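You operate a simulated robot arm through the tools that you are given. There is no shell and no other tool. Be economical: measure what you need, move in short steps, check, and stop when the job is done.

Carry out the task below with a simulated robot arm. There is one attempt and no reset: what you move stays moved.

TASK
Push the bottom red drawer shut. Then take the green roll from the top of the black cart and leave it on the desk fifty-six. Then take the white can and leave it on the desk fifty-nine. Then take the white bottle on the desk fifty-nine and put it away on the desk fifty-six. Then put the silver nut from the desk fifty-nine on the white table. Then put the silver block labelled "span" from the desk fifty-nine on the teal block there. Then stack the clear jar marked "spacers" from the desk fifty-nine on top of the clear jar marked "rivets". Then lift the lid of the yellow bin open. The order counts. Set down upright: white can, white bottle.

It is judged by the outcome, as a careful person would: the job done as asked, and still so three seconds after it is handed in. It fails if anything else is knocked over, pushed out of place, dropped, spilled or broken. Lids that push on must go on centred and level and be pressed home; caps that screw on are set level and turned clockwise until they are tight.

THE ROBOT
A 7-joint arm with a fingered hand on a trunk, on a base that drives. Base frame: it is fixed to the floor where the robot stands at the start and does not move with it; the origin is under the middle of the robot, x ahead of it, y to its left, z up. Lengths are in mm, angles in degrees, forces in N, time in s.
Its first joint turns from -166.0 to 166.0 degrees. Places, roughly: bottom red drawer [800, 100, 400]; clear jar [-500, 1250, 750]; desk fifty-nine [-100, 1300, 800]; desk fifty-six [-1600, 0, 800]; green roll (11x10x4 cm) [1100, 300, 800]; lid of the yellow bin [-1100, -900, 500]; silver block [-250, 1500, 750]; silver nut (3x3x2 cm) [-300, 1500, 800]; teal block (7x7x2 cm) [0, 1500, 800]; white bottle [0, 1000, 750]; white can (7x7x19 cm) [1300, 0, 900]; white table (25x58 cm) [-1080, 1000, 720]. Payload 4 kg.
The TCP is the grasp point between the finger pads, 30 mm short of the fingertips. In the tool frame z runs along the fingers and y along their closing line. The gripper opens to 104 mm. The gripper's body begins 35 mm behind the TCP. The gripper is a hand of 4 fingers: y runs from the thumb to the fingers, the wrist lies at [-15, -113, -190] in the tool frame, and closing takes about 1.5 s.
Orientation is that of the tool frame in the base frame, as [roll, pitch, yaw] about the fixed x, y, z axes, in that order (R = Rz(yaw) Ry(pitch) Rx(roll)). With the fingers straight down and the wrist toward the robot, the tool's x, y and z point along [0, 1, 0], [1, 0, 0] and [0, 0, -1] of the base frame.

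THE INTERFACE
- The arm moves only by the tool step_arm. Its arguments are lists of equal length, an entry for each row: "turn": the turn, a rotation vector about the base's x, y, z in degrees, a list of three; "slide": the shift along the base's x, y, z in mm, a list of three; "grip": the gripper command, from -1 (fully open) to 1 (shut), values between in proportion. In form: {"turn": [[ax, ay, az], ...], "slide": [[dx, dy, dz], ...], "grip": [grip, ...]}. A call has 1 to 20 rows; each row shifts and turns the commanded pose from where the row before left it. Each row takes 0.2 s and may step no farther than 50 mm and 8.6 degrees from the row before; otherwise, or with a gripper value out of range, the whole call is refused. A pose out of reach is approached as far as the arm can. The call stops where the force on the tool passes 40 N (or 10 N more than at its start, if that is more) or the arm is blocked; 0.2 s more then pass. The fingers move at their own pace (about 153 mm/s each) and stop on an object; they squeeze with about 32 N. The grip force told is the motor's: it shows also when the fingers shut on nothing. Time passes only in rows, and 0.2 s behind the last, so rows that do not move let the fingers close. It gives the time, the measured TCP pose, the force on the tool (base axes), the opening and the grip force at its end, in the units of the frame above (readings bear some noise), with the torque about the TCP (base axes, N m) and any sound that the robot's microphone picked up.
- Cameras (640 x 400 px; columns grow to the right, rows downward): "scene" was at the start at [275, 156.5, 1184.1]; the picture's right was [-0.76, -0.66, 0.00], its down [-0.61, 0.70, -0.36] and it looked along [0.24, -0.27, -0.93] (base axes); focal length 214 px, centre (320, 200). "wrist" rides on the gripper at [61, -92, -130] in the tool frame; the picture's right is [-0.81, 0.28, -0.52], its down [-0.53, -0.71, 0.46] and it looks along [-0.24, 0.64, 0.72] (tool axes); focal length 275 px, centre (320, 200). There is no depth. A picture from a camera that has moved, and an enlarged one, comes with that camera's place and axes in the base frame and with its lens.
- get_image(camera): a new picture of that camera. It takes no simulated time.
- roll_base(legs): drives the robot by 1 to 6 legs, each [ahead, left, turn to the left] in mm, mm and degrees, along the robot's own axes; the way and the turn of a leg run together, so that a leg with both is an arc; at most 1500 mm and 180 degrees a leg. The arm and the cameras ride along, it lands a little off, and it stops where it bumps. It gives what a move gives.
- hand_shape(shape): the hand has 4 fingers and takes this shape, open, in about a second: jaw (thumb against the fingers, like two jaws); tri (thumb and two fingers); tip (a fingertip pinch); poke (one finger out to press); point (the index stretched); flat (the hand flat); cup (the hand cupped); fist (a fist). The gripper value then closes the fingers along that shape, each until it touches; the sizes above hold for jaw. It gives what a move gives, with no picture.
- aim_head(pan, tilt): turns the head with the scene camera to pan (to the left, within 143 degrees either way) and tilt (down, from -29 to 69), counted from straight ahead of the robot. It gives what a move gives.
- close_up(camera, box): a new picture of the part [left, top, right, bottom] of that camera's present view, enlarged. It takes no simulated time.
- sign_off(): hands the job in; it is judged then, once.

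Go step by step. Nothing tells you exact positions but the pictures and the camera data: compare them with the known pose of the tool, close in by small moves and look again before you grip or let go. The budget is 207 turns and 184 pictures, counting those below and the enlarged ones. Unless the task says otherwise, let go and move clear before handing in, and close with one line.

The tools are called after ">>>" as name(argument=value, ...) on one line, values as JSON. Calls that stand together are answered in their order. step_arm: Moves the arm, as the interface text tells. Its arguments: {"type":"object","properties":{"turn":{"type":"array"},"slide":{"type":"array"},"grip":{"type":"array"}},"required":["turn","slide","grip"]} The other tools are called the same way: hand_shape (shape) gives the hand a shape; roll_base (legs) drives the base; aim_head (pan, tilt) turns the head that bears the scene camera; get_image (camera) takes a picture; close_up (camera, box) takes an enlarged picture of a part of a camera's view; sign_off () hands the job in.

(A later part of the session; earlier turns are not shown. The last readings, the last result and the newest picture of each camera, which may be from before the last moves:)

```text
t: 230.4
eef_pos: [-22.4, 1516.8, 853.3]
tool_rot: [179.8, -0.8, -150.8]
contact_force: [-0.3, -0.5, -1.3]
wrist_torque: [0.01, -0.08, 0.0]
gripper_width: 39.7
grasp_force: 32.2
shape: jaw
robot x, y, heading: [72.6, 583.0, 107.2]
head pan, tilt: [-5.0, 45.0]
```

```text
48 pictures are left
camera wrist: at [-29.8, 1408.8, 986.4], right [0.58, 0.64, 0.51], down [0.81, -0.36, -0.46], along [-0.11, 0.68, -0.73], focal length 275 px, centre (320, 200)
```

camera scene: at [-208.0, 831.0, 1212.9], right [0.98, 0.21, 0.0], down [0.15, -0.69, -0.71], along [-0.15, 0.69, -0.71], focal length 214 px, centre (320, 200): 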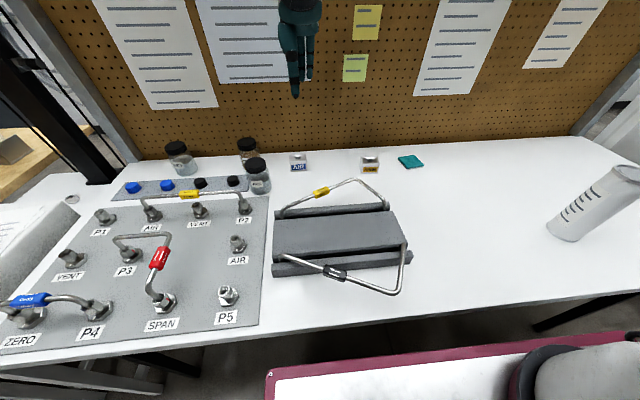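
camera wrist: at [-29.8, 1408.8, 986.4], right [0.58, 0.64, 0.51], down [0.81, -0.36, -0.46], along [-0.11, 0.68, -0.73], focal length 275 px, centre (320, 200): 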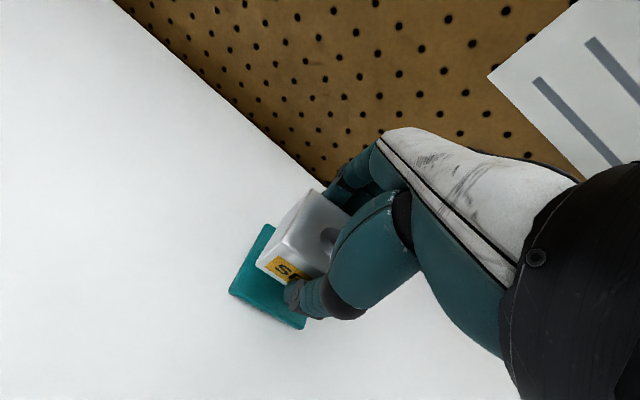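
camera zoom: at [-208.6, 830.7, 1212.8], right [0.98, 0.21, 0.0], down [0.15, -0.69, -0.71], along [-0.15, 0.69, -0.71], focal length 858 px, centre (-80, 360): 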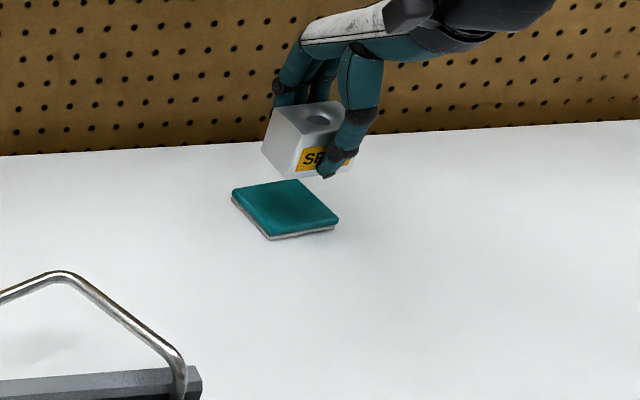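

The teal block is a thin plate centred about (-21, 1528). I correct by (+4, +12) and lower.

>>> step_arm(turn=[[0, 0, 0], [0, 0, 0], [0, 0, 0]], slide=[[4, 12, 0], [0, 0, -20], [0, 0, -14]], grip=[1, 1, 1])

>>> close_up(camera="scene", box=[360, 125, 460, 187])

>>> close_up(camera="wrist", box=[200, 160, 400, 360])

```text
t: 231.2
eef_pos: [-15.3, 1530.2, 820.1]
tool_rot: [179.8, -0.8, -151.0]
contact_force: [0.6, -0.1, -2.5]
wrist_torque: [0.0, 0.0, 0.01]
gripper_width: 39.7
grasp_force: 32.0
shape: jaw
robot x, y, heading: [69.7, 581.8, 107.0]
head pan, tilt: [-5.0, 45.0]
```

```text
6.40 times, centred on (410, 156) of scene
camera zoom: at [-207.8, 831.1, 1212.9], right [0.98, 0.21, 0.0], down [0.15, -0.69, -0.71], along [-0.15, 0.69, -0.71], focal length 1373 px, centre (-256, 482)
```

zoom: 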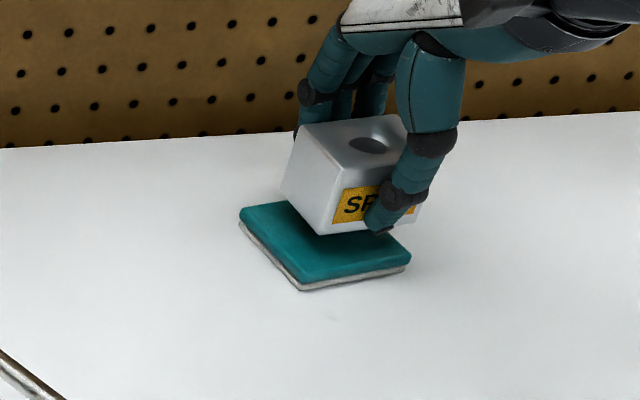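

```text
2.00 times, centred on (300, 260) of wrist
camera zoom: at [-23.7, 1421.5, 952.3], right [0.58, 0.64, 0.51], down [0.81, -0.37, -0.46], along [-0.11, 0.68, -0.73], focal length 551 px, centre (360, 80)
```

zoom: 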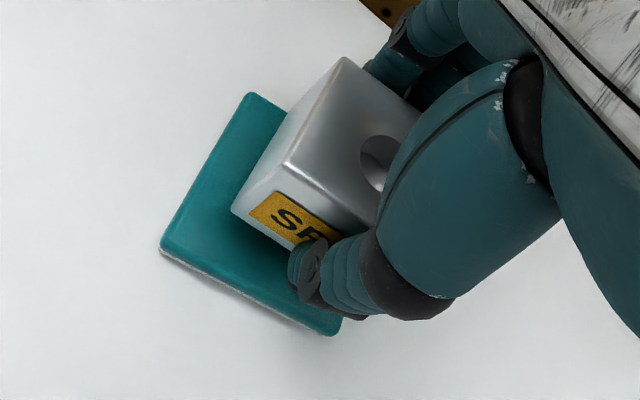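

The block sits ~12 mm too far right of the teal plate's centre. I shift it and set it down gently.

>>> step_arm(turn=[[0, 0, 0], [0, 0, 0], [0, 0, 0]], slide=[[-12, -2, 0], [0, 0, -4], [0, 0, -4]], grip=[1, 1, 1])

>>> close_up(camera="scene", box=[360, 125, 460, 187])

>>> close_up(camera="wrist", box=[200, 160, 400, 360])

```text
t: 232.0
eef_pos: [-28.5, 1527.2, 811.1]
tool_rot: [179.8, -0.8, -151.0]
contact_force: [0.2, -0.3, -2.1]
wrist_torque: [0.03, 0.01, 0.02]
gripper_width: 39.8
grasp_force: 32.0
shape: jaw
robot x, y, heading: [74.0, 582.6, 107.0]
head pan, tilt: [-5.0, 45.0]
```

```text
6.40 times, centred on (410, 156) of scene
camera zoom: at [-207.8, 831.1, 1212.9], right [0.98, 0.21, 0.0], down [0.15, -0.69, -0.71], along [-0.15, 0.69, -0.71], focal length 1373 px, centre (-256, 482)
```

zoom: 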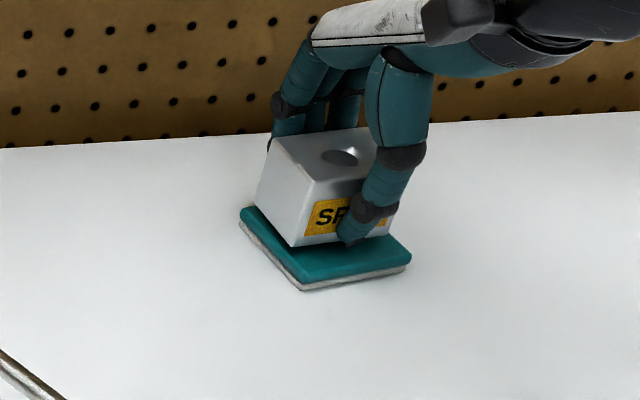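

```text
2.00 times, centred on (300, 260) of wrist
camera zoom: at [-36.0, 1419.6, 944.2], right [0.58, 0.64, 0.51], down [0.81, -0.37, -0.46], along [-0.11, 0.68, -0.73], focal length 551 px, centre (360, 80)
```

zoom: 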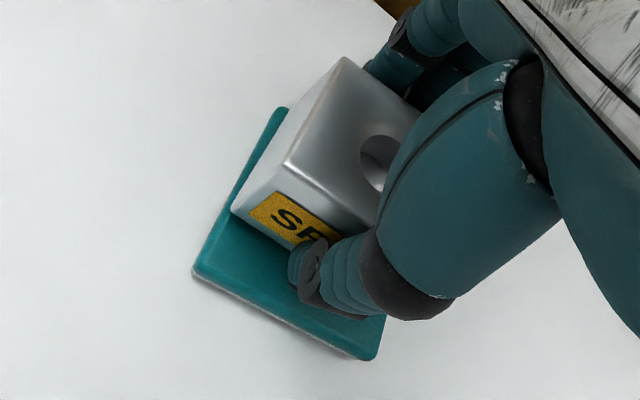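

Well placed; a 5 mm nudge to the front, then lower to contact.

>>> step_arm(turn=[[0, 0, 0], [0, 0, 0], [0, 0, 0], [0, 0, 0]], slide=[[2, -4, 0], [0, 0, -3], [0, 0, -3], [0, 0, -2]], grip=[1, 1, 1, 1])

```text
t: 233.0
eef_pos: [-26.3, 1525.5, 805.8]
tool_rot: [179.5, -0.7, -151.1]
contact_force: [1.2, -3.2, 18.4]
wrist_torque: [-0.14, -0.07, 0.08]
gripper_width: 40.9
grasp_force: 31.5
shape: jaw
robot x, y, heading: [71.7, 581.3, 107.2]
head pan, tilt: [-5.0, 45.0]
```

Contact. I release symmetrically and rise.

>>> step_arm(turn=[[0, 0, 0], [0, 0, 0], [0, 0, 0], [0, 0, 0], [0, 0, 0], [0, 0, 0], [0, 0, 0], [0, 0, 0]], slide=[[0, 0, 2], [0, 0, 0], [0, 0, 0], [0, 0, 0], [0, 0, 30], [0, 0, 45], [0, 0, 45], [0, 0, 45]], grip=[0.5, 0, -0.4, -0.7, -0.7, -0.7, -0.7, -0.7])

>>> get_image(camera="scene")

>>> close_up(camera="scene", box=[360, 125, 460, 187])

```text
t: 234.8
eef_pos: [-26.9, 1524.1, 970.6]
tool_rot: [179.9, -0.9, -151.0]
contact_force: [-0.4, -0.7, -0.4]
wrist_torque: [0.01, 0.0, -0.02]
gripper_width: 88.3
grasp_force: 0.1
shape: jaw
robot x, y, heading: [73.8, 581.7, 107.2]
head pan, tilt: [-5.0, 45.0]
```

```text
43 pictures are left
camera scene: at [-207.8, 831.3, 1212.9], right [0.98, 0.21, 0.0], down [0.15, -0.69, -0.71], along [-0.15, 0.69, -0.71], focal length 214 px, centre (320, 200)
```

scene: 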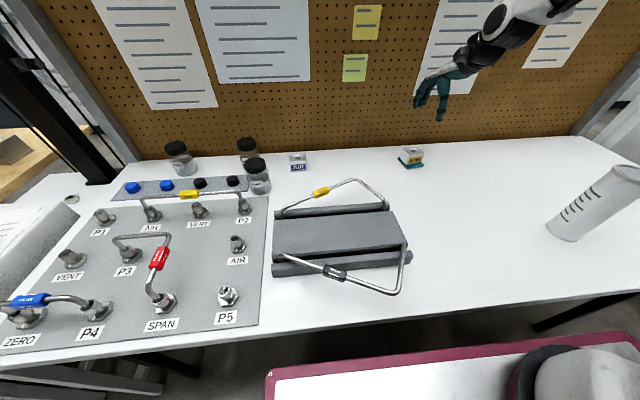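

```text
6.40 times, centred on (410, 156) of scene
camera zoom: at [-207.8, 831.3, 1212.9], right [0.98, 0.21, 0.0], down [0.15, -0.69, -0.71], along [-0.15, 0.69, -0.71], focal length 1373 px, centre (-256, 482)
```

zoom: 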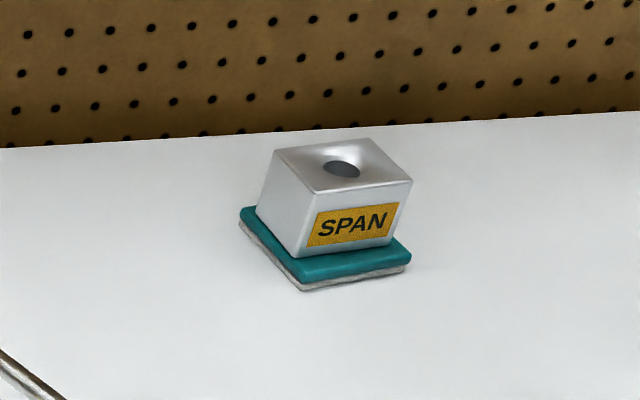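

SPAN is squarely on the teal block. Now I read the jars' labels.

>>> close_up(camera="scene", box=[150, 120, 310, 220])

```text
4.00 times, centred on (230, 170) of scene
camera zoom: at [-207.8, 831.3, 1212.9], right [0.98, 0.21, 0.0], down [0.15, -0.69, -0.71], along [-0.15, 0.69, -0.71], focal length 858 px, centre (680, 320)
```

zoom: 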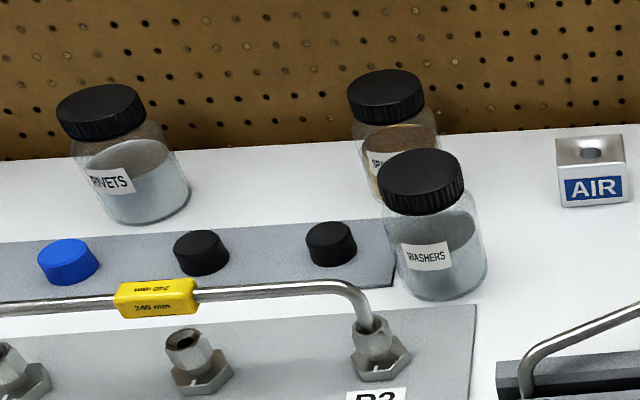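

"RIVETS" is the left-back jar (lid about (-787, 1326)), "SPACERS" the back-centre one (lid about (-573, 1387, 848)), with "WASHERS" in front of it. I reposition the base between them.

>>> step_arm(turn=[[0, 0, -3], [0, 0, -3], [0, 0, -3], [0, 0, -3]], slide=[[0, 0, 40], [0, -30, 30], [0, -40, 25], [0, -40, 25]], grip=[-1, -1, -1, -1])

>>> roll_base(legs=[[-150, 0, 0], [0, 473, 0], [160, 0, 0]])

>>> aim_head(pan=0, tilt=40)

>>> get_image(camera="scene")

>>> get_image(camera="wrist")

```text
t: 235.8
eef_pos: [-26.4, 1416.0, 1091.3]
tool_rot: [180.0, -0.7, -163.1]
contact_force: [0.4, 0.2, -0.9]
wrist_torque: [-0.02, 0.01, 0.0]
gripper_width: 103.6
grasp_force: 0.1
shape: jaw
robot x, y, heading: [72.9, 582.8, 107.2]
head pan, tilt: [-5.0, 45.0]
```

```text
t: 240.7
eef_pos: [-482.4, 1289.6, 1092.0]
tool_rot: [179.9, -0.7, -163.2]
contact_force: [-0.4, 0.6, -1.2]
wrist_torque: [0.0, -0.01, 0.01]
gripper_width: 103.9
grasp_force: 0.0
shape: jaw
robot x, y, heading: [-390.2, 452.6, 106.7]
head pan, tilt: [-5.0, 45.0]
```

```text
t: 241.3
eef_pos: [-483.2, 1290.0, 1091.3]
tool_rot: [179.9, -0.7, -163.2]
contact_force: [0.1, -0.1, -0.2]
wrist_torque: [0.01, 0.03, -0.04]
gripper_width: 103.7
grasp_force: 0.0
shape: jaw
robot x, y, heading: [-390.6, 456.1, 106.6]
head pan, tilt: [0.0, 40.0]
```

```text
40 pictures are left
camera scene: at [-674.1, 707.2, 1220.2], right [0.96, 0.29, 0.0], down [0.19, -0.62, -0.77], along [-0.22, 0.73, -0.64], focal length 214 px, centre (320, 200)
```

scene: 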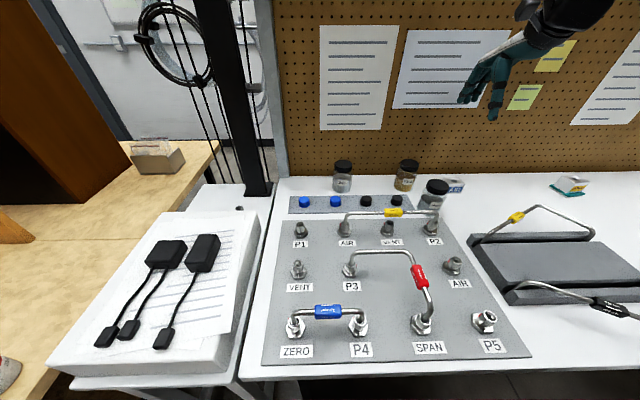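

```text
39 pictures are left
camera wrist: at [-513.2, 1183.9, 1223.7], right [0.7, 0.5, 0.51], down [0.71, -0.53, -0.46], along [0.04, 0.69, -0.73], focal length 275 px, centre (320, 200)
```

wrist: 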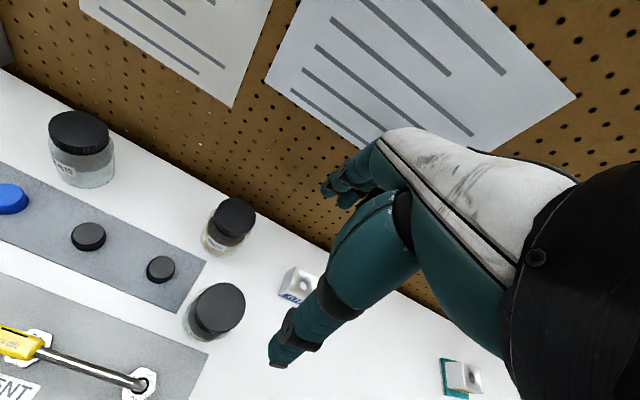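

Spacers lid at about (-570, 1393, 847), rivets lid at (-781, 1324, 848). I move over the spacers jar.

>>> step_arm(turn=[[0, 0, 0], [0, 0, 0], [0, 0, 0], [0, 0, 0], [0, 0, 0], [0, 0, 0]], slide=[[-29, 34, -10], [-29, 34, -20], [-29, 35, -20], [0, 0, -40], [0, 0, -40], [0, 0, -20]], grip=[-1, -1, -1, -1, -1, -1])

>>> get_image(camera="wrist")

>>> close_up(camera="scene", box=[310, 100, 470, 220])

```text
t: 242.7
eef_pos: [-571.1, 1391.2, 941.0]
tool_rot: [179.8, -0.8, -163.2]
contact_force: [-0.4, 0.6, -0.2]
wrist_torque: [-0.01, -0.01, 0.0]
gripper_width: 103.8
grasp_force: 0.2
shape: jaw
robot x, y, heading: [-389.6, 452.4, 106.8]
head pan, tilt: [0.0, 40.0]
```

```text
38 pictures are left
camera wrist: at [-600.7, 1286.4, 1073.5], right [0.7, 0.5, 0.51], down [0.71, -0.53, -0.46], along [0.04, 0.69, -0.73], focal length 275 px, centre (320, 200)
```

wrist: 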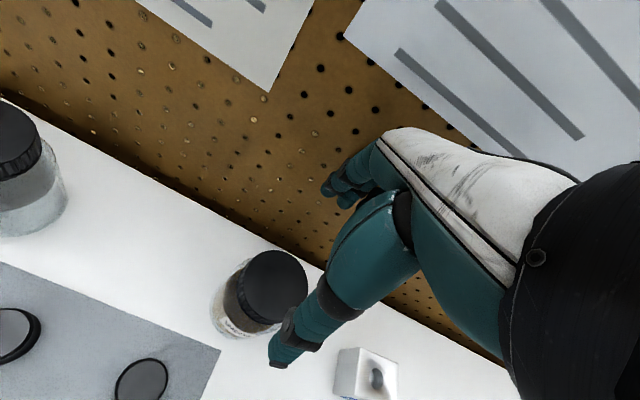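

```text
3.33 times, centred on (390, 160) of scene
camera zoom: at [-674.2, 707.0, 1220.2], right [0.96, 0.29, 0.0], down [0.19, -0.62, -0.77], along [-0.22, 0.73, -0.64], focal length 715 px, centre (87, 333)
```

zoom: 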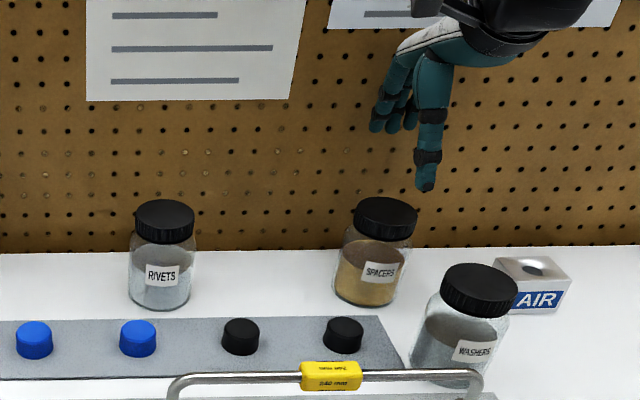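

Aligned within a few mm (lid top z≈855). I descend to the lid and close on it.

>>> step_arm(turn=[[0, 0, 0], [0, 0, 0], [0, 0, 0], [0, 0, 0], [0, 0, 0], [0, 0, 0], [0, 0, 0], [0, 0, 0], [0, 0, 0]], slide=[[3, 0, -30], [0, 0, -30], [0, 0, -22], [0, 0, -13], [0, 0, 0], [0, 0, 0], [0, 0, 0], [0, 0, 0], [0, 0, 0]], grip=[-1, -1, -1, -1, -0.6, -0.2, 0.3, 1, 1])

>>> close_up(camera="scene", box=[310, 100, 470, 220])

>>> get_image(camera="wrist")

```text
t: 244.7
eef_pos: [-565.9, 1391.5, 845.2]
tool_rot: [179.9, -0.7, -163.2]
contact_force: [1.3, -0.2, -0.9]
wrist_torque: [0.0, 0.01, 0.01]
gripper_width: 59.8
grasp_force: 32.2
shape: jaw
robot x, y, heading: [-386.2, 454.9, 106.9]
head pan, tilt: [0.0, 40.0]
```

```text
3.33 times, centred on (390, 160) of scene
camera zoom: at [-674.2, 707.3, 1220.2], right [0.96, 0.29, 0.0], down [0.19, -0.62, -0.77], along [-0.22, 0.73, -0.64], focal length 715 px, centre (87, 333)
```

zoom: 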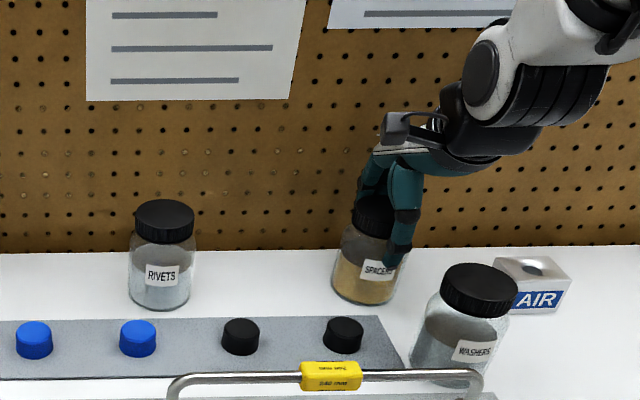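

```text
35 pictures are left
camera wrist: at [-597.1, 1286.5, 978.3], right [0.7, 0.5, 0.51], down [0.71, -0.53, -0.46], along [0.04, 0.69, -0.73], focal length 275 px, centre (320, 200)
```

wrist: 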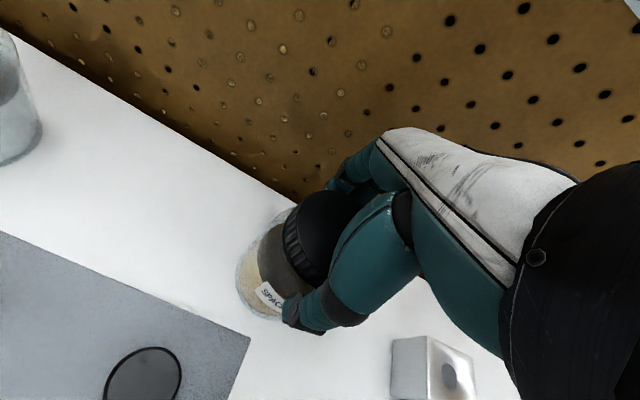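

Gripped on the lid. I lift it well above the other jars.

>>> step_arm(turn=[[0, 0, 0], [0, 0, 0], [0, 0, 0], [0, 0, 0]], slide=[[0, 0, 20], [0, 0, 40], [0, 0, 40], [0, 0, 40]], grip=[1, 1, 1, 1])

>>> get_image(camera="wrist")

>>> close_up(camera="scene", box=[310, 60, 470, 220])

```text
t: 245.7
eef_pos: [-566.4, 1391.5, 983.6]
tool_rot: [180.0, -0.7, -163.2]
contact_force: [0.4, -0.2, -4.8]
wrist_torque: [-0.04, -0.01, -0.04]
gripper_width: 59.8
grasp_force: 32.0
shape: jaw
robot x, y, heading: [-384.0, 456.9, 106.9]
head pan, tilt: [0.0, 40.0]
```

```text
34 pictures are left
camera wrist: at [-597.5, 1287.3, 1117.5], right [0.7, 0.5, 0.51], down [0.71, -0.53, -0.46], along [0.04, 0.69, -0.73], focal length 275 px, centre (320, 200)
```

wrist: 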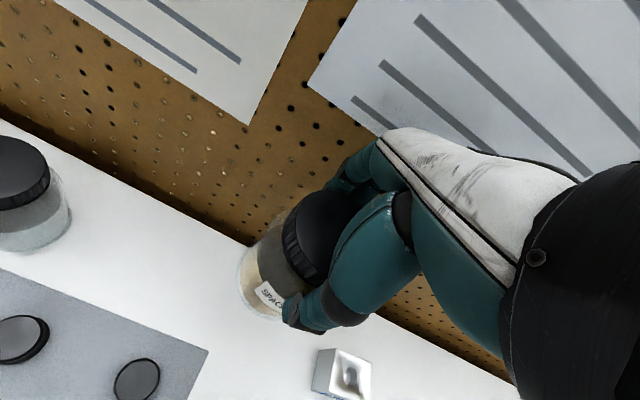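

```text
2.50 times, centred on (390, 140) of scene
camera zoom: at [-674.2, 707.6, 1220.1], right [0.96, 0.29, 0.0], down [0.19, -0.62, -0.77], along [-0.22, 0.73, -0.64], focal length 536 px, centre (145, 350)
```

zoom: 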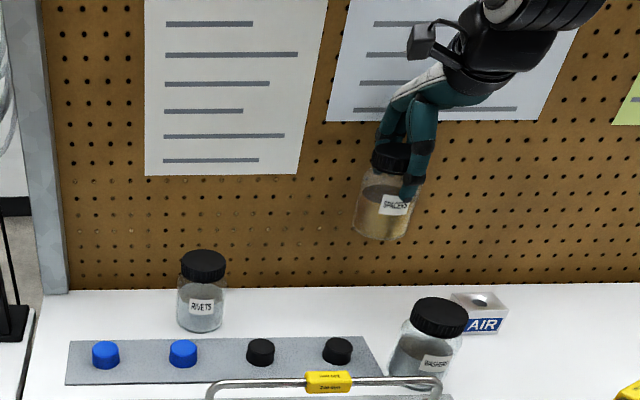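

The spacers jar is held level. I carry it over the rivets jar at (-778, 1320).

>>> step_arm(turn=[[0, 0, 0], [0, 0, 0], [0, 0, 0], [0, 0, 0], [0, 0, 0], [0, 0, 0]], slide=[[-42.3, -14.3, 0], [-42.3, -14.3, 0], [-42.3, -14.3, 0], [-42.3, -14.3, 0], [-42.4, -14.3, 0], [0, 0, -12]], grip=[1, 1, 1, 1, 1, 1])

>>> close_up(camera="scene", box=[280, 90, 400, 210])

>>> get_image(camera="wrist")

```text
t: 247.1
eef_pos: [-778.2, 1319.8, 973.4]
tool_rot: [179.9, -0.8, -163.3]
contact_force: [-0.5, 0.0, -4.0]
wrist_torque: [-0.01, -0.02, 0.0]
gripper_width: 59.5
grasp_force: 31.9
shape: jaw
robot x, y, heading: [-389.2, 449.7, 106.9]
head pan, tilt: [0.0, 40.0]
```

```text
3.33 times, centred on (340, 150) of scene
camera zoom: at [-674.3, 707.2, 1220.1], right [0.96, 0.29, 0.0], down [0.19, -0.62, -0.77], along [-0.22, 0.73, -0.64], focal length 715 px, centre (253, 367)
```

zoom: 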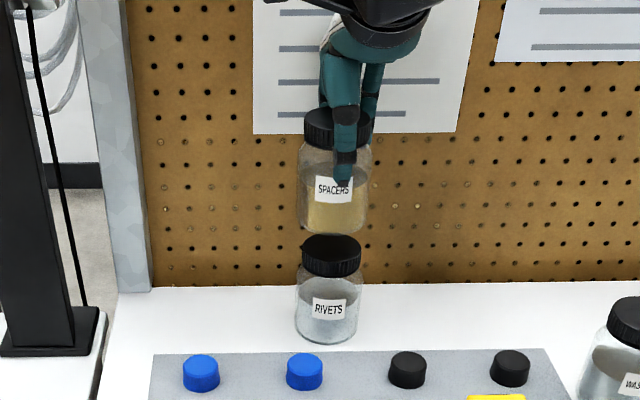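

```text
31 pictures are left
camera wrist: at [-808.8, 1214.9, 1105.9], right [0.7, 0.5, 0.51], down [0.71, -0.53, -0.46], along [0.04, 0.69, -0.73], focal length 275 px, centre (320, 200)
```

wrist: 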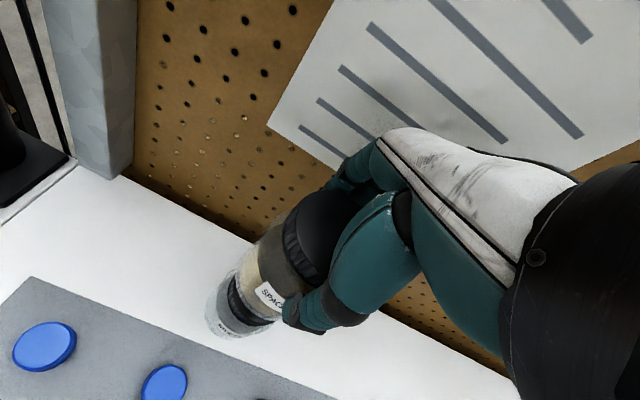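

Laterally and in depth the jars line up within ~2 mm. I lower gently onto the lid.

>>> step_arm(turn=[[0, 0, 0], [0, 0, 0], [0, 0, 0], [0, 0, 0]], slide=[[0, 0, -7], [0, 0, -6], [0, 0, -3], [0, 0, -3]], grip=[1, 1, 1, 1])

>>> close_up(camera="scene", box=[300, 100, 380, 200])

```text
t: 248.1
eef_pos: [-777.8, 1320.5, 954.2]
tool_rot: [180.0, -0.8, -163.4]
contact_force: [-0.3, 0.0, -4.6]
wrist_torque: [-0.02, 0.02, 0.0]
gripper_width: 59.7
grasp_force: 32.4
shape: jaw
robot x, y, heading: [-388.5, 457.9, 106.7]
head pan, tilt: [0.0, 40.0]
```

```text
4.00 times, centred on (340, 150) of scene
camera zoom: at [-674.3, 707.3, 1220.1], right [0.96, 0.29, 0.0], down [0.19, -0.62, -0.77], along [-0.22, 0.73, -0.64], focal length 858 px, centre (240, 400)
```

zoom: 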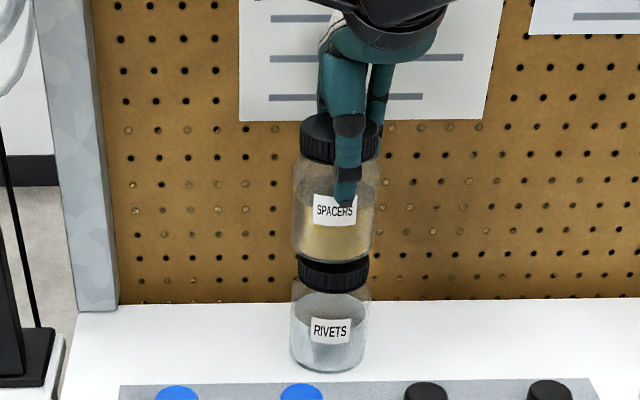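

>>> step_arm(turn=[[0, 0, 0], [0, 0, 0], [0, 0, 0]], slide=[[0, 0, -2], [0, 0, -2], [0, 0, -2]], grip=[1, 1, 1])

```text
t: 248.9
eef_pos: [-777.3, 1321.1, 948.0]
tool_rot: [179.9, -0.9, -163.2]
contact_force: [0.6, -0.4, -4.5]
wrist_torque: [-0.02, 0.0, -0.01]
gripper_width: 59.6
grasp_force: 31.5
shape: jaw
robot x, y, heading: [-384.8, 456.8, 106.6]
head pan, tilt: [0.0, 40.0]
```

>>> step_arm(turn=[[0, 0, 0], [0, 0, 0], [0, 0, 0]], slide=[[0, 0, -2], [0, 0, -2], [0, 0, -1.5]], grip=[1, 1, 1])

>>> close_up(camera="scene", box=[310, 120, 370, 200])

```text
t: 249.7
eef_pos: [-778.7, 1320.2, 945.9]
tool_rot: [179.7, -0.8, -163.2]
contact_force: [1.2, -1.4, 7.7]
wrist_torque: [-0.02, -0.05, 0.0]
gripper_width: 59.7
grasp_force: 31.6
shape: jaw
robot x, y, heading: [-385.8, 453.6, 107.0]
head pan, tilt: [0.0, 40.0]
```

```text
5.00 times, centred on (340, 160) of scene
camera zoom: at [-674.1, 706.9, 1220.3], right [0.96, 0.29, 0.0], down [0.19, -0.62, -0.77], along [-0.22, 0.73, -0.64], focal length 1072 px, centre (220, 400)
```

zoom: 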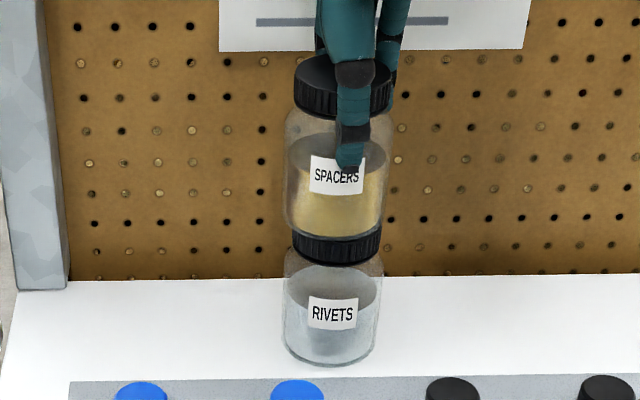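

Seated on the rivets' lid and well centred. I open and rise slowly.

>>> step_arm(turn=[[0, 0, 0], [0, 0, 0], [0, 0, 0], [0, 0, 0], [0, 0, 0], [0, 0, 0]], slide=[[0, 0, 1.5], [0, 0, 0], [0, 0, 0], [0, 0, 0], [0, 0, 0], [0, 0, 0]], grip=[0.2, -0.2, -0.5, -0.8, -1, -1])

>>> step_arm(turn=[[0, 0, 0], [0, 0, 0], [0, 0, 0], [0, 0, 0], [0, 0, 0]], slide=[[0, 0, 10], [0, 0, 20], [0, 0, 40], [0, 0, 45], [0, 0, 40]], grip=[-1, -1, -1, -1, -1])

>>> get_image(camera="scene")

```text
t: 251.1
eef_pos: [-777.3, 1321.7, 945.5]
tool_rot: [179.8, -0.8, -163.2]
contact_force: [0.1, 0.2, -0.6]
wrist_torque: [-0.04, -0.01, 0.01]
gripper_width: 103.5
grasp_force: 0.0
shape: jaw
robot x, y, heading: [-388.3, 458.3, 106.6]
head pan, tilt: [0.0, 40.0]
```

```text
t: 252.3
eef_pos: [-779.0, 1320.6, 1099.5]
tool_rot: [180.0, -0.7, -163.2]
contact_force: [-0.3, 0.2, -0.2]
wrist_torque: [0.01, -0.02, 0.01]
gripper_width: 104.0
grasp_force: 0.2
shape: jaw
robot x, y, heading: [-385.7, 451.7, 107.2]
head pan, tilt: [0.0, 40.0]
```

```text
28 pictures are left
camera scene: at [-674.3, 707.3, 1220.1], right [0.96, 0.29, 0.0], down [0.19, -0.62, -0.77], along [-0.22, 0.73, -0.64], focal length 214 px, centre (320, 200)
```

scene: 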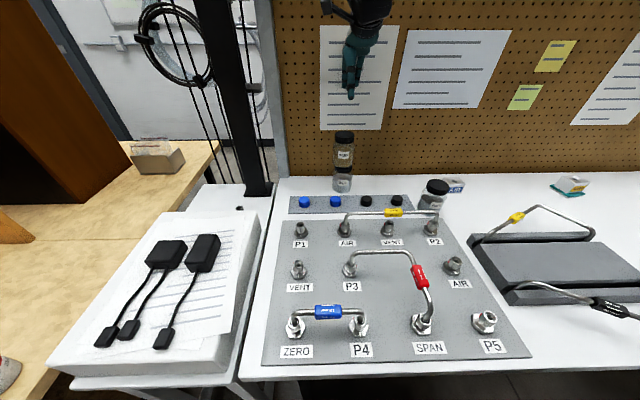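

The jars are stacked. Last: the yellow bin's lid, beside desk fifty-six's left end. I retract and drive there.

>>> step_arm(turn=[[0, 0, 0], [0, 0, 0], [0, 0, 0], [0, 0, 0]], slide=[[20, -42, 0], [20, -42, 0], [20, -42, 0], [20, -42, 0]], grip=[-1, -1, -1, -1])

>>> roll_base(legs=[[-650, 0, 0], [0, 0, 90], [0, 600, 0], [180, 0, 0]])

>>> aim_head(pan=-12, tilt=45)

>>> get_image(camera="scene")

>>> get_image(camera="wrist")

```text
t: 253.3
eef_pos: [-698.9, 1150.6, 1099.5]
tool_rot: [179.9, -0.8, -163.2]
contact_force: [-0.8, 0.7, 0.1]
wrist_torque: [0.03, -0.01, -0.02]
gripper_width: 103.9
grasp_force: 0.1
shape: jaw
robot x, y, heading: [-389.3, 457.9, 106.8]
head pan, tilt: [0.0, 40.0]
```

```text
t: 264.9
eef_pos: [-879.7, -1115.2, 1100.2]
tool_rot: [179.9, -0.8, -72.3]
contact_force: [0.4, 0.3, 0.0]
wrist_torque: [0.02, 0.01, -0.04]
gripper_width: 103.9
grasp_force: 0.1
shape: jaw
robot x, y, heading: [-185.7, -795.8, -162.1]
head pan, tilt: [0.0, 40.0]
```

```text
t: 265.6
eef_pos: [-878.9, -1115.1, 1100.3]
tool_rot: [179.9, -0.8, -72.3]
contact_force: [0.4, -0.3, 0.1]
wrist_torque: [0.01, 0.01, -0.01]
gripper_width: 103.9
grasp_force: 0.1
shape: jaw
robot x, y, heading: [-187.0, -790.7, -162.3]
head pan, tilt: [-12.0, 45.0]
```

```text
27 pictures are left
camera scene: at [-438.4, -1065.6, 1212.9], right [-0.1, 0.99, 0.0], down [0.7, 0.07, -0.71], along [-0.7, -0.07, -0.71], focal length 214 px, centre (320, 200)
```

scene: 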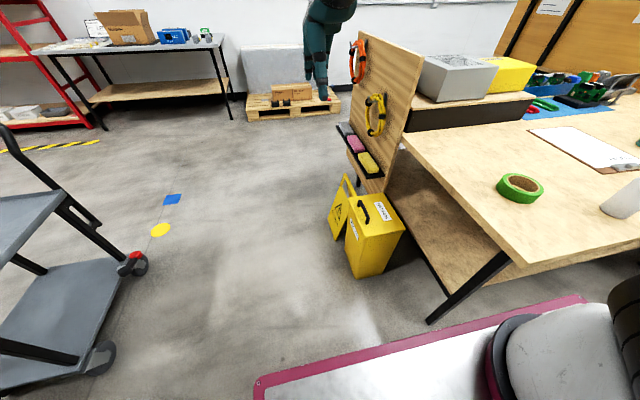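

```text
26 pictures are left
camera wrist: at [-773.7, -1143.7, 1232.3], right [-0.51, 0.7, 0.51], down [0.52, 0.72, -0.46], along [-0.69, 0.03, -0.73], focal length 275 px, centre (320, 200)
```

wrist: 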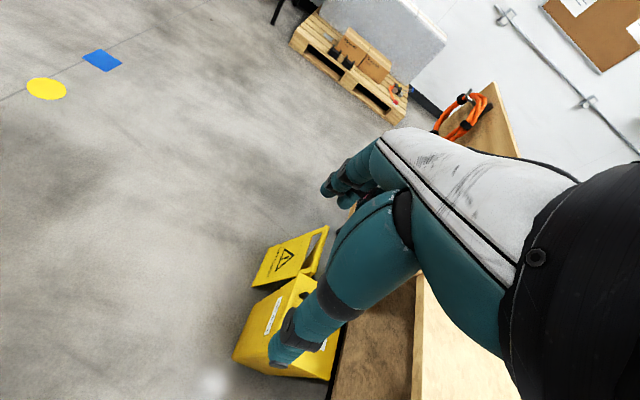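

>>> close_up(camera="scene", box=[310, 160, 430, 290])

```text
3.08 times, centred on (370, 225) of scene
camera zoom: at [-438.4, -1065.6, 1212.9], right [-0.1, 0.99, 0.0], down [0.7, 0.07, -0.71], along [-0.7, -0.07, -0.71], focal length 660 px, centre (166, 123)
```

zoom: 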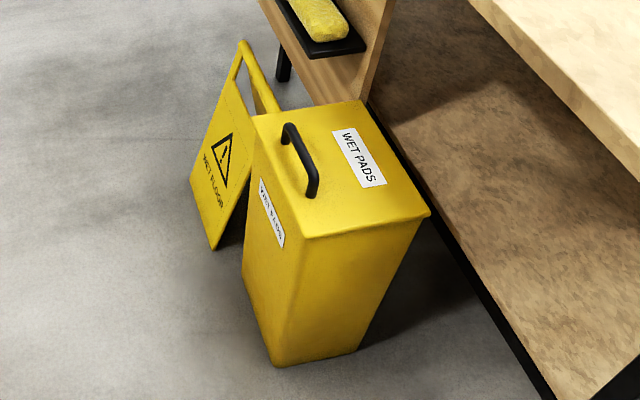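

The lid's handle bar runs along p at the bin's left side, so the hinge is on the right by the desk; bar centre about (-1078, -940), z≈530. I shift left and come closer, then turn the hand across the bar.

>>> roll_base(legs=[[0, 90, 0], [150, 0, 0]])

>>> step_arm(turn=[[0, 0, -8.2], [0, 0, -8.2], [0, 0, -8.2], [0, 0, -8.2], [0, 0, -8.2], [0, 0, -8.2], [0, 0, -8.2], [0, 0, -8.2], [0, 0, -8.2], [0, 0, -8.2], [0, 0, -8.2]], slide=[[0, 0, -15], [0, 0, -15], [0, 0, -15], [-12, 38, -15], [-12, 38, -15], [-12, 38, -15], [-12, 38, -15], [-12, 38, -15], [-12, 38, -15], [-12, 38, -15], [-12, 38, -15]], grip=[-1, -1, -1, -1, -1, -1, -1, -1, -1, -1, -1])

>>> get_image(camera="scene")

>>> get_image(camera="wrist")

```text
t: 267.7
eef_pos: [-994.0, -1247.9, 1100.7]
tool_rot: [180.0, -0.7, -72.4]
contact_force: [-0.7, 0.5, -0.3]
wrist_torque: [0.01, 0.0, 0.01]
gripper_width: 103.8
grasp_force: 0.0
shape: jaw
robot x, y, heading: [-299.6, -925.4, -162.0]
head pan, tilt: [-12.0, 45.0]
```

```text
t: 270.1
eef_pos: [-1088.9, -943.1, 935.1]
tool_rot: [179.9, -0.8, -162.5]
contact_force: [1.2, -0.3, 0.2]
wrist_torque: [-0.02, 0.0, -0.02]
gripper_width: 103.8
grasp_force: 0.1
shape: jaw
robot x, y, heading: [-303.9, -920.8, -162.5]
head pan, tilt: [-12.0, 45.0]
```

```text
24 pictures are left
camera scene: at [-552.3, -1197.6, 1213.0], right [-0.1, 0.99, 0.0], down [0.7, 0.07, -0.71], along [-0.7, -0.07, -0.71], focal length 214 px, centre (320, 200)
```

scene: 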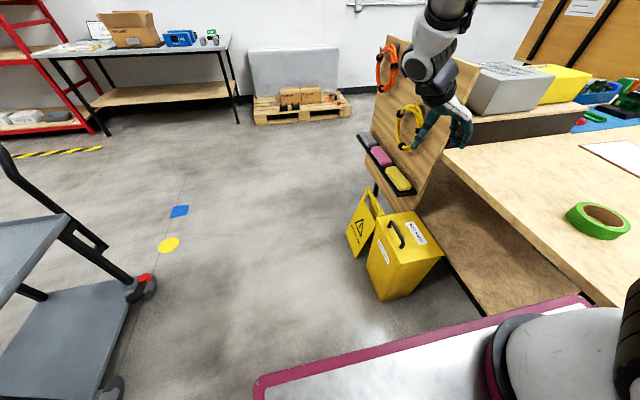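

```text
23 pictures are left
camera wrist: at [-1118.1, -1048.4, 1067.4], right [0.7, 0.51, 0.51], down [0.72, -0.52, -0.46], along [0.03, 0.69, -0.73], focal length 275 px, centre (320, 200)
```

wrist: 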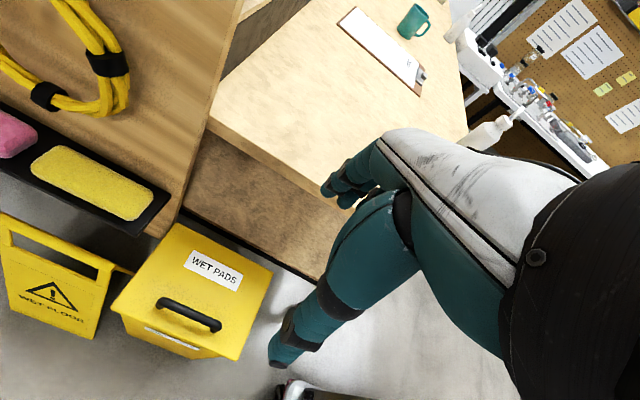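

The wrist view refines the bar: centre about (-1117, -931, 478), lid z≈450, hinge at the desk side. I move over it and descend part way.

>>> step_arm(turn=[[0, 0, 0], [0, 0, 0], [0, 0, 0], [0, 0, 0], [0, 0, 0], [0, 0, 0], [0, 0, 0], [0, 0, 0]], slide=[[-14, 6, -20], [-14, 6, -40], [0, 0, -45], [0, 0, -45], [0, 0, -45], [0, 0, -45], [0, 0, -45], [0, 0, -45]], grip=[-1, -1, -1, -1, -1, -1, -1, -1])

>>> get_image(camera="wrist")

>>> close_up(camera="scene", box=[330, 140, 490, 310])

```text
t: 271.9
eef_pos: [-1116.6, -931.7, 605.1]
tool_rot: [179.9, -0.8, -162.5]
contact_force: [-0.1, 0.3, 0.5]
wrist_torque: [-0.01, 0.01, -0.03]
gripper_width: 103.7
grasp_force: 0.1
shape: jaw
robot x, y, heading: [-303.6, -922.2, -162.2]
head pan, tilt: [-12.0, 45.0]
```

```text
22 pictures are left
camera wrist: at [-1145.6, -1036.7, 737.3], right [0.7, 0.51, 0.51], down [0.72, -0.52, -0.46], along [0.03, 0.69, -0.73], focal length 275 px, centre (320, 200)
```

wrist: 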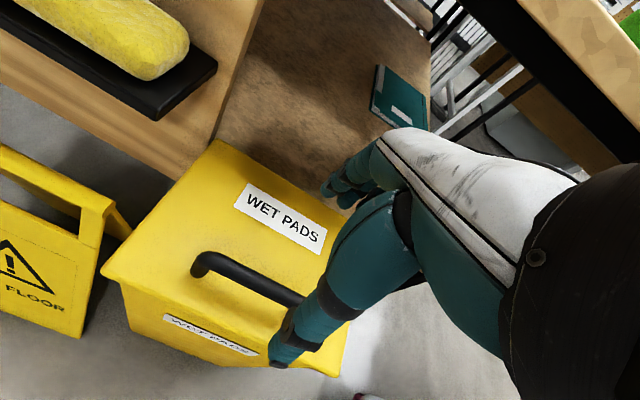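

```text
2.35 times, centred on (410, 225) of scene
camera zoom: at [-552.6, -1197.4, 1212.9], right [-0.1, 0.99, 0.0], down [0.7, 0.07, -0.71], along [-0.7, -0.07, -0.71], focal length 505 px, centre (108, 141)
```

zoom: 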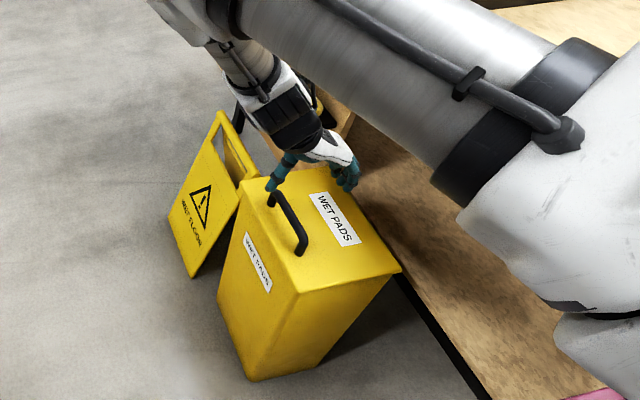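

Centred on the bar. I descend, with tips staying above the lid, and close on the handle.

>>> step_arm(turn=[[0, 0, 0], [0, 0, 0], [0, 0, 0], [0, 0, 0], [0, 0, 0], [0, 0, 0], [0, 0, 0], [0, 0, 0], [0, 0, 0]], slide=[[0, 0, -35], [0, 0, -35], [0, 0, -25], [0, 0, -18], [0, 0, 0], [0, 0, 0], [0, 0, 0], [0, 0, 0], [0, 0, 0]], grip=[-0.3, -0.3, -0.3, -0.3, 0, 0.5, 1, 1, 1])

>>> get_image(camera="wrist")

```text
t: 273.9
eef_pos: [-1115.4, -931.8, 491.3]
tool_rot: [179.9, -0.9, -162.4]
contact_force: [1.5, -4.9, -1.1]
wrist_torque: [0.03, 0.0, 0.07]
gripper_width: 0.1
grasp_force: 32.3
shape: jaw
robot x, y, heading: [-301.5, -924.6, -161.8]
head pan, tilt: [-12.0, 45.0]
```

```text
20 pictures are left
camera wrist: at [-1145.6, -1037.7, 624.3], right [0.7, 0.51, 0.51], down [0.72, -0.52, -0.46], along [0.03, 0.69, -0.73], focal length 275 px, centre (320, 200)
```

wrist: 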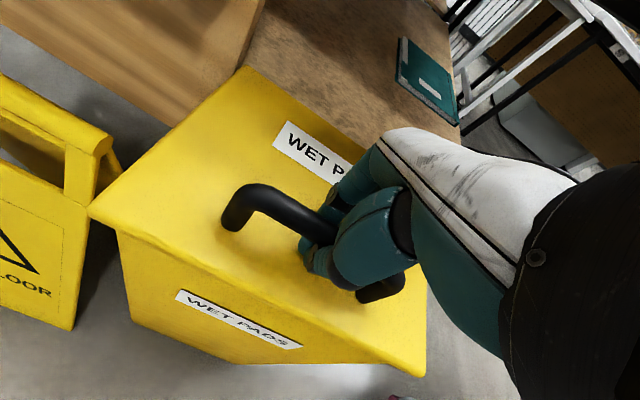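

The fingers have closed around/below the bar (caged, width 0). I test by lifting gently along the opening arc.

>>> step_arm(turn=[[0, 0, 0], [0, 0, 0], [0, 0, 0], [0, 0, 0]], slide=[[0, 0, 10], [0, 0, 10], [0, 0, 10], [0, 0, 10]], grip=[1, 1, 1, 1])

>>> get_image(camera="wrist")

```text
t: 274.9
eef_pos: [-1118.0, -925.7, 526.5]
tool_rot: [179.5, -0.8, -162.8]
contact_force: [-10.2, 14.4, -9.1]
wrist_torque: [-0.13, 0.04, 0.17]
gripper_width: 0.4
grasp_force: 31.5
shape: jaw
robot x, y, heading: [-304.2, -920.4, -161.9]
head pan, tilt: [-12.0, 45.0]
stopped in row 4: the force on the tool passed its limit at 44 N (the readings are from after the stop); the commanded pose is now the measured one
```

```text
19 pictures are left
camera wrist: at [-1147.5, -1030.7, 658.5], right [0.7, 0.5, 0.51], down [0.71, -0.52, -0.47], along [0.03, 0.69, -0.72], focal length 275 px, centre (320, 200)
```

wrist: 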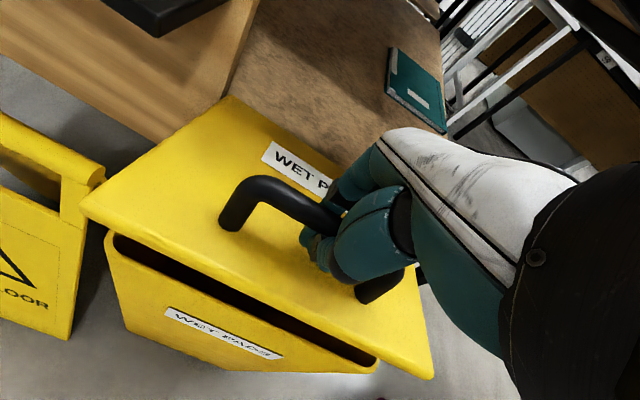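

The lid moves (hinged at the desk side), but hand and desk would get in each other's way past ~70°. Better to push the lid's left edge from beneath. I set the lid back, unhook, and rise.

>>> step_arm(turn=[[0, 0, 0], [0, 0, 0], [0, 0, 0], [0, 0, 0]], slide=[[0.6, -2, -10], [0.6, -2, -10], [0.6, -2, -10], [0.5, -0.5, -5]], grip=[1, 1, 1, 1])

>>> step_arm(turn=[[0, 0, 0], [0, 0, 0], [0, 0, 0], [0, 0, 0], [0, 0, 0], [0, 0, 0], [0, 0, 0]], slide=[[0, 0, 0], [0, 0, 0], [0, 0, 0], [0, 0, 20], [0, 0, 40], [0, 0, 45], [0, 0, 45]], grip=[0.3, -0.3, -0.4, -0.4, -0.4, -0.4, -0.4])

>>> get_image(camera="wrist")

```text
t: 275.9
eef_pos: [-1114.8, -936.5, 491.2]
tool_rot: [179.7, -0.7, -162.5]
contact_force: [0.3, -12.1, 2.3]
wrist_torque: [0.07, 0.01, 0.05]
gripper_width: 0.1
grasp_force: 32.3
shape: jaw
robot x, y, heading: [-304.3, -922.4, -162.1]
head pan, tilt: [-12.0, 45.0]
```

```text
t: 277.4
eef_pos: [-1114.7, -934.0, 642.6]
tool_rot: [179.6, -0.7, -162.7]
contact_force: [0.6, -0.9, 0.6]
wrist_torque: [-0.01, 0.0, 0.01]
gripper_width: 72.3
grasp_force: 0.1
shape: jaw
robot x, y, heading: [-305.8, -927.2, -162.2]
head pan, tilt: [-12.0, 45.0]
```

```text
18 pictures are left
camera wrist: at [-1144.3, -1039.6, 773.8], right [0.7, 0.5, 0.51], down [0.71, -0.52, -0.47], along [0.03, 0.69, -0.72], focal length 275 px, centre (320, 200)
```

wrist: 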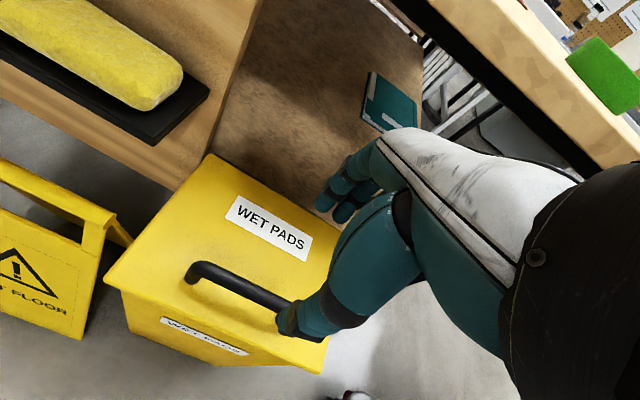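

Unhooked, bin undisturbed. I close the hand, move left of the bin and tilt the fingers 50° toward it.

>>> step_arm(turn=[[0, 0, 0], [0, 0, 0], [0, 0, 0], [0, 0, 0], [8, 2.5, 0], [8, 2.5, 0], [8, 2.5, 0], [8, 2.5, 0], [8, 2.5, 0], [8, 2.5, 0]], slide=[[11, -35, 0], [11, -35, 0], [11, -35, 0], [11, -35, 0], [0, 0, 0], [0, 0, 0], [0, 0, 0], [0, 0, 0], [0, 0, 0], [0, 0, 0]], grip=[0, 1, 1, 1, 1, 1, 1, 1, 1, 1])

>>> get_image(camera="scene")

```text
t: 279.6
eef_pos: [-1070.6, -1075.5, 642.7]
tool_rot: [129.2, -0.5, -162.0]
contact_force: [0.3, -0.6, -0.2]
wrist_torque: [-0.02, 0.02, -0.01]
gripper_width: 0.0
grasp_force: 32.1
shape: jaw
robot x, y, heading: [-302.9, -924.2, -162.2]
head pan, tilt: [-12.0, 45.0]
```

```text
17 pictures are left
camera scene: at [-553.0, -1196.9, 1212.9], right [-0.1, 0.99, 0.0], down [0.7, 0.07, -0.71], along [-0.7, -0.07, -0.71], focal length 214 px, centre (320, 200)
```

scene: 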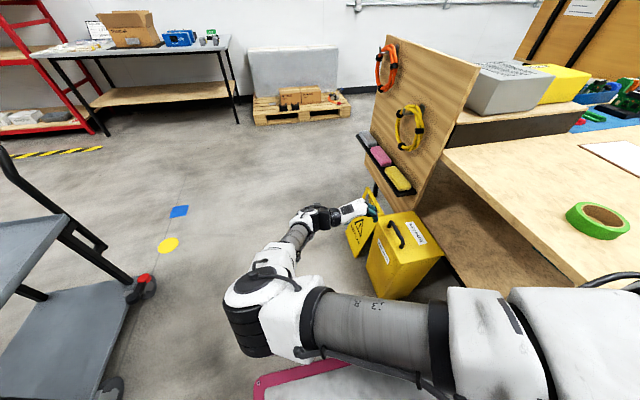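

Pose reached. I descend to just under the lid's lip height, left of the bin.

>>> step_arm(turn=[[0, 0, 0], [0, 0, 0], [0, 0, 0], [0, 0, 0], [0, 0, 0], [0, 0, 0]], slide=[[0, 0, -40], [0, 0, -40], [0, 0, -40], [0, 0, -40], [0, 0, -30], [0, 0, -20]], grip=[1, 1, 1, 1, 1, 1])

>>> get_image(camera="wrist")

>>> close_up(camera="scene", box=[320, 170, 460, 310])

```text
t: 281.1
eef_pos: [-1072.3, -1069.0, 444.5]
tool_rot: [129.2, 0.0, -162.1]
contact_force: [0.3, -0.4, 0.3]
wrist_torque: [0.0, 0.0, 0.03]
gripper_width: 0.0
grasp_force: 31.4
shape: jaw
out of reach, approached as far as the arm can: row 6
robot x, y, heading: [-301.5, -926.0, -162.3]
head pan, tilt: [-12.0, 45.0]
```

```text
16 pictures are left
camera wrist: at [-1081.7, -1240.0, 457.5], right [0.84, 0.03, 0.54], down [0.54, 0.07, -0.84], along [-0.07, 1.0, 0.04], focal length 275 px, centre (320, 200)
```

wrist: 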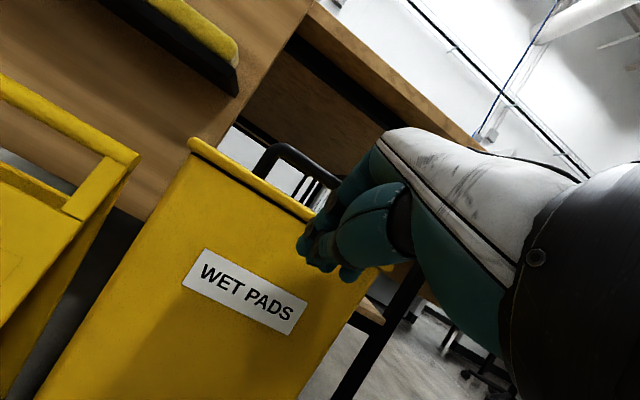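

```text
2.86 times, centred on (390, 240) of scene
camera zoom: at [-552.8, -1197.1, 1212.9], right [-0.1, 0.99, 0.0], down [0.7, 0.07, -0.71], along [-0.7, -0.07, -0.71], focal length 613 px, centre (120, 86)
```

zoom: 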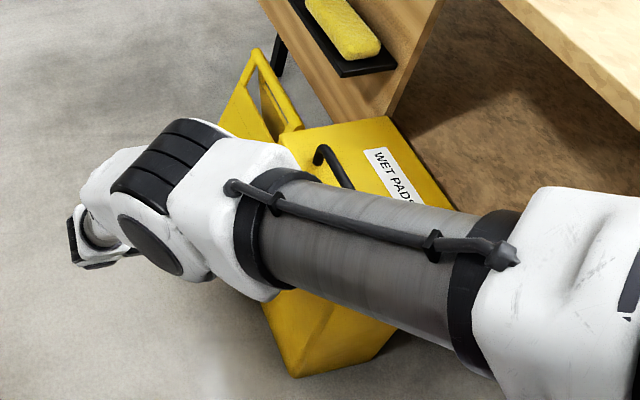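

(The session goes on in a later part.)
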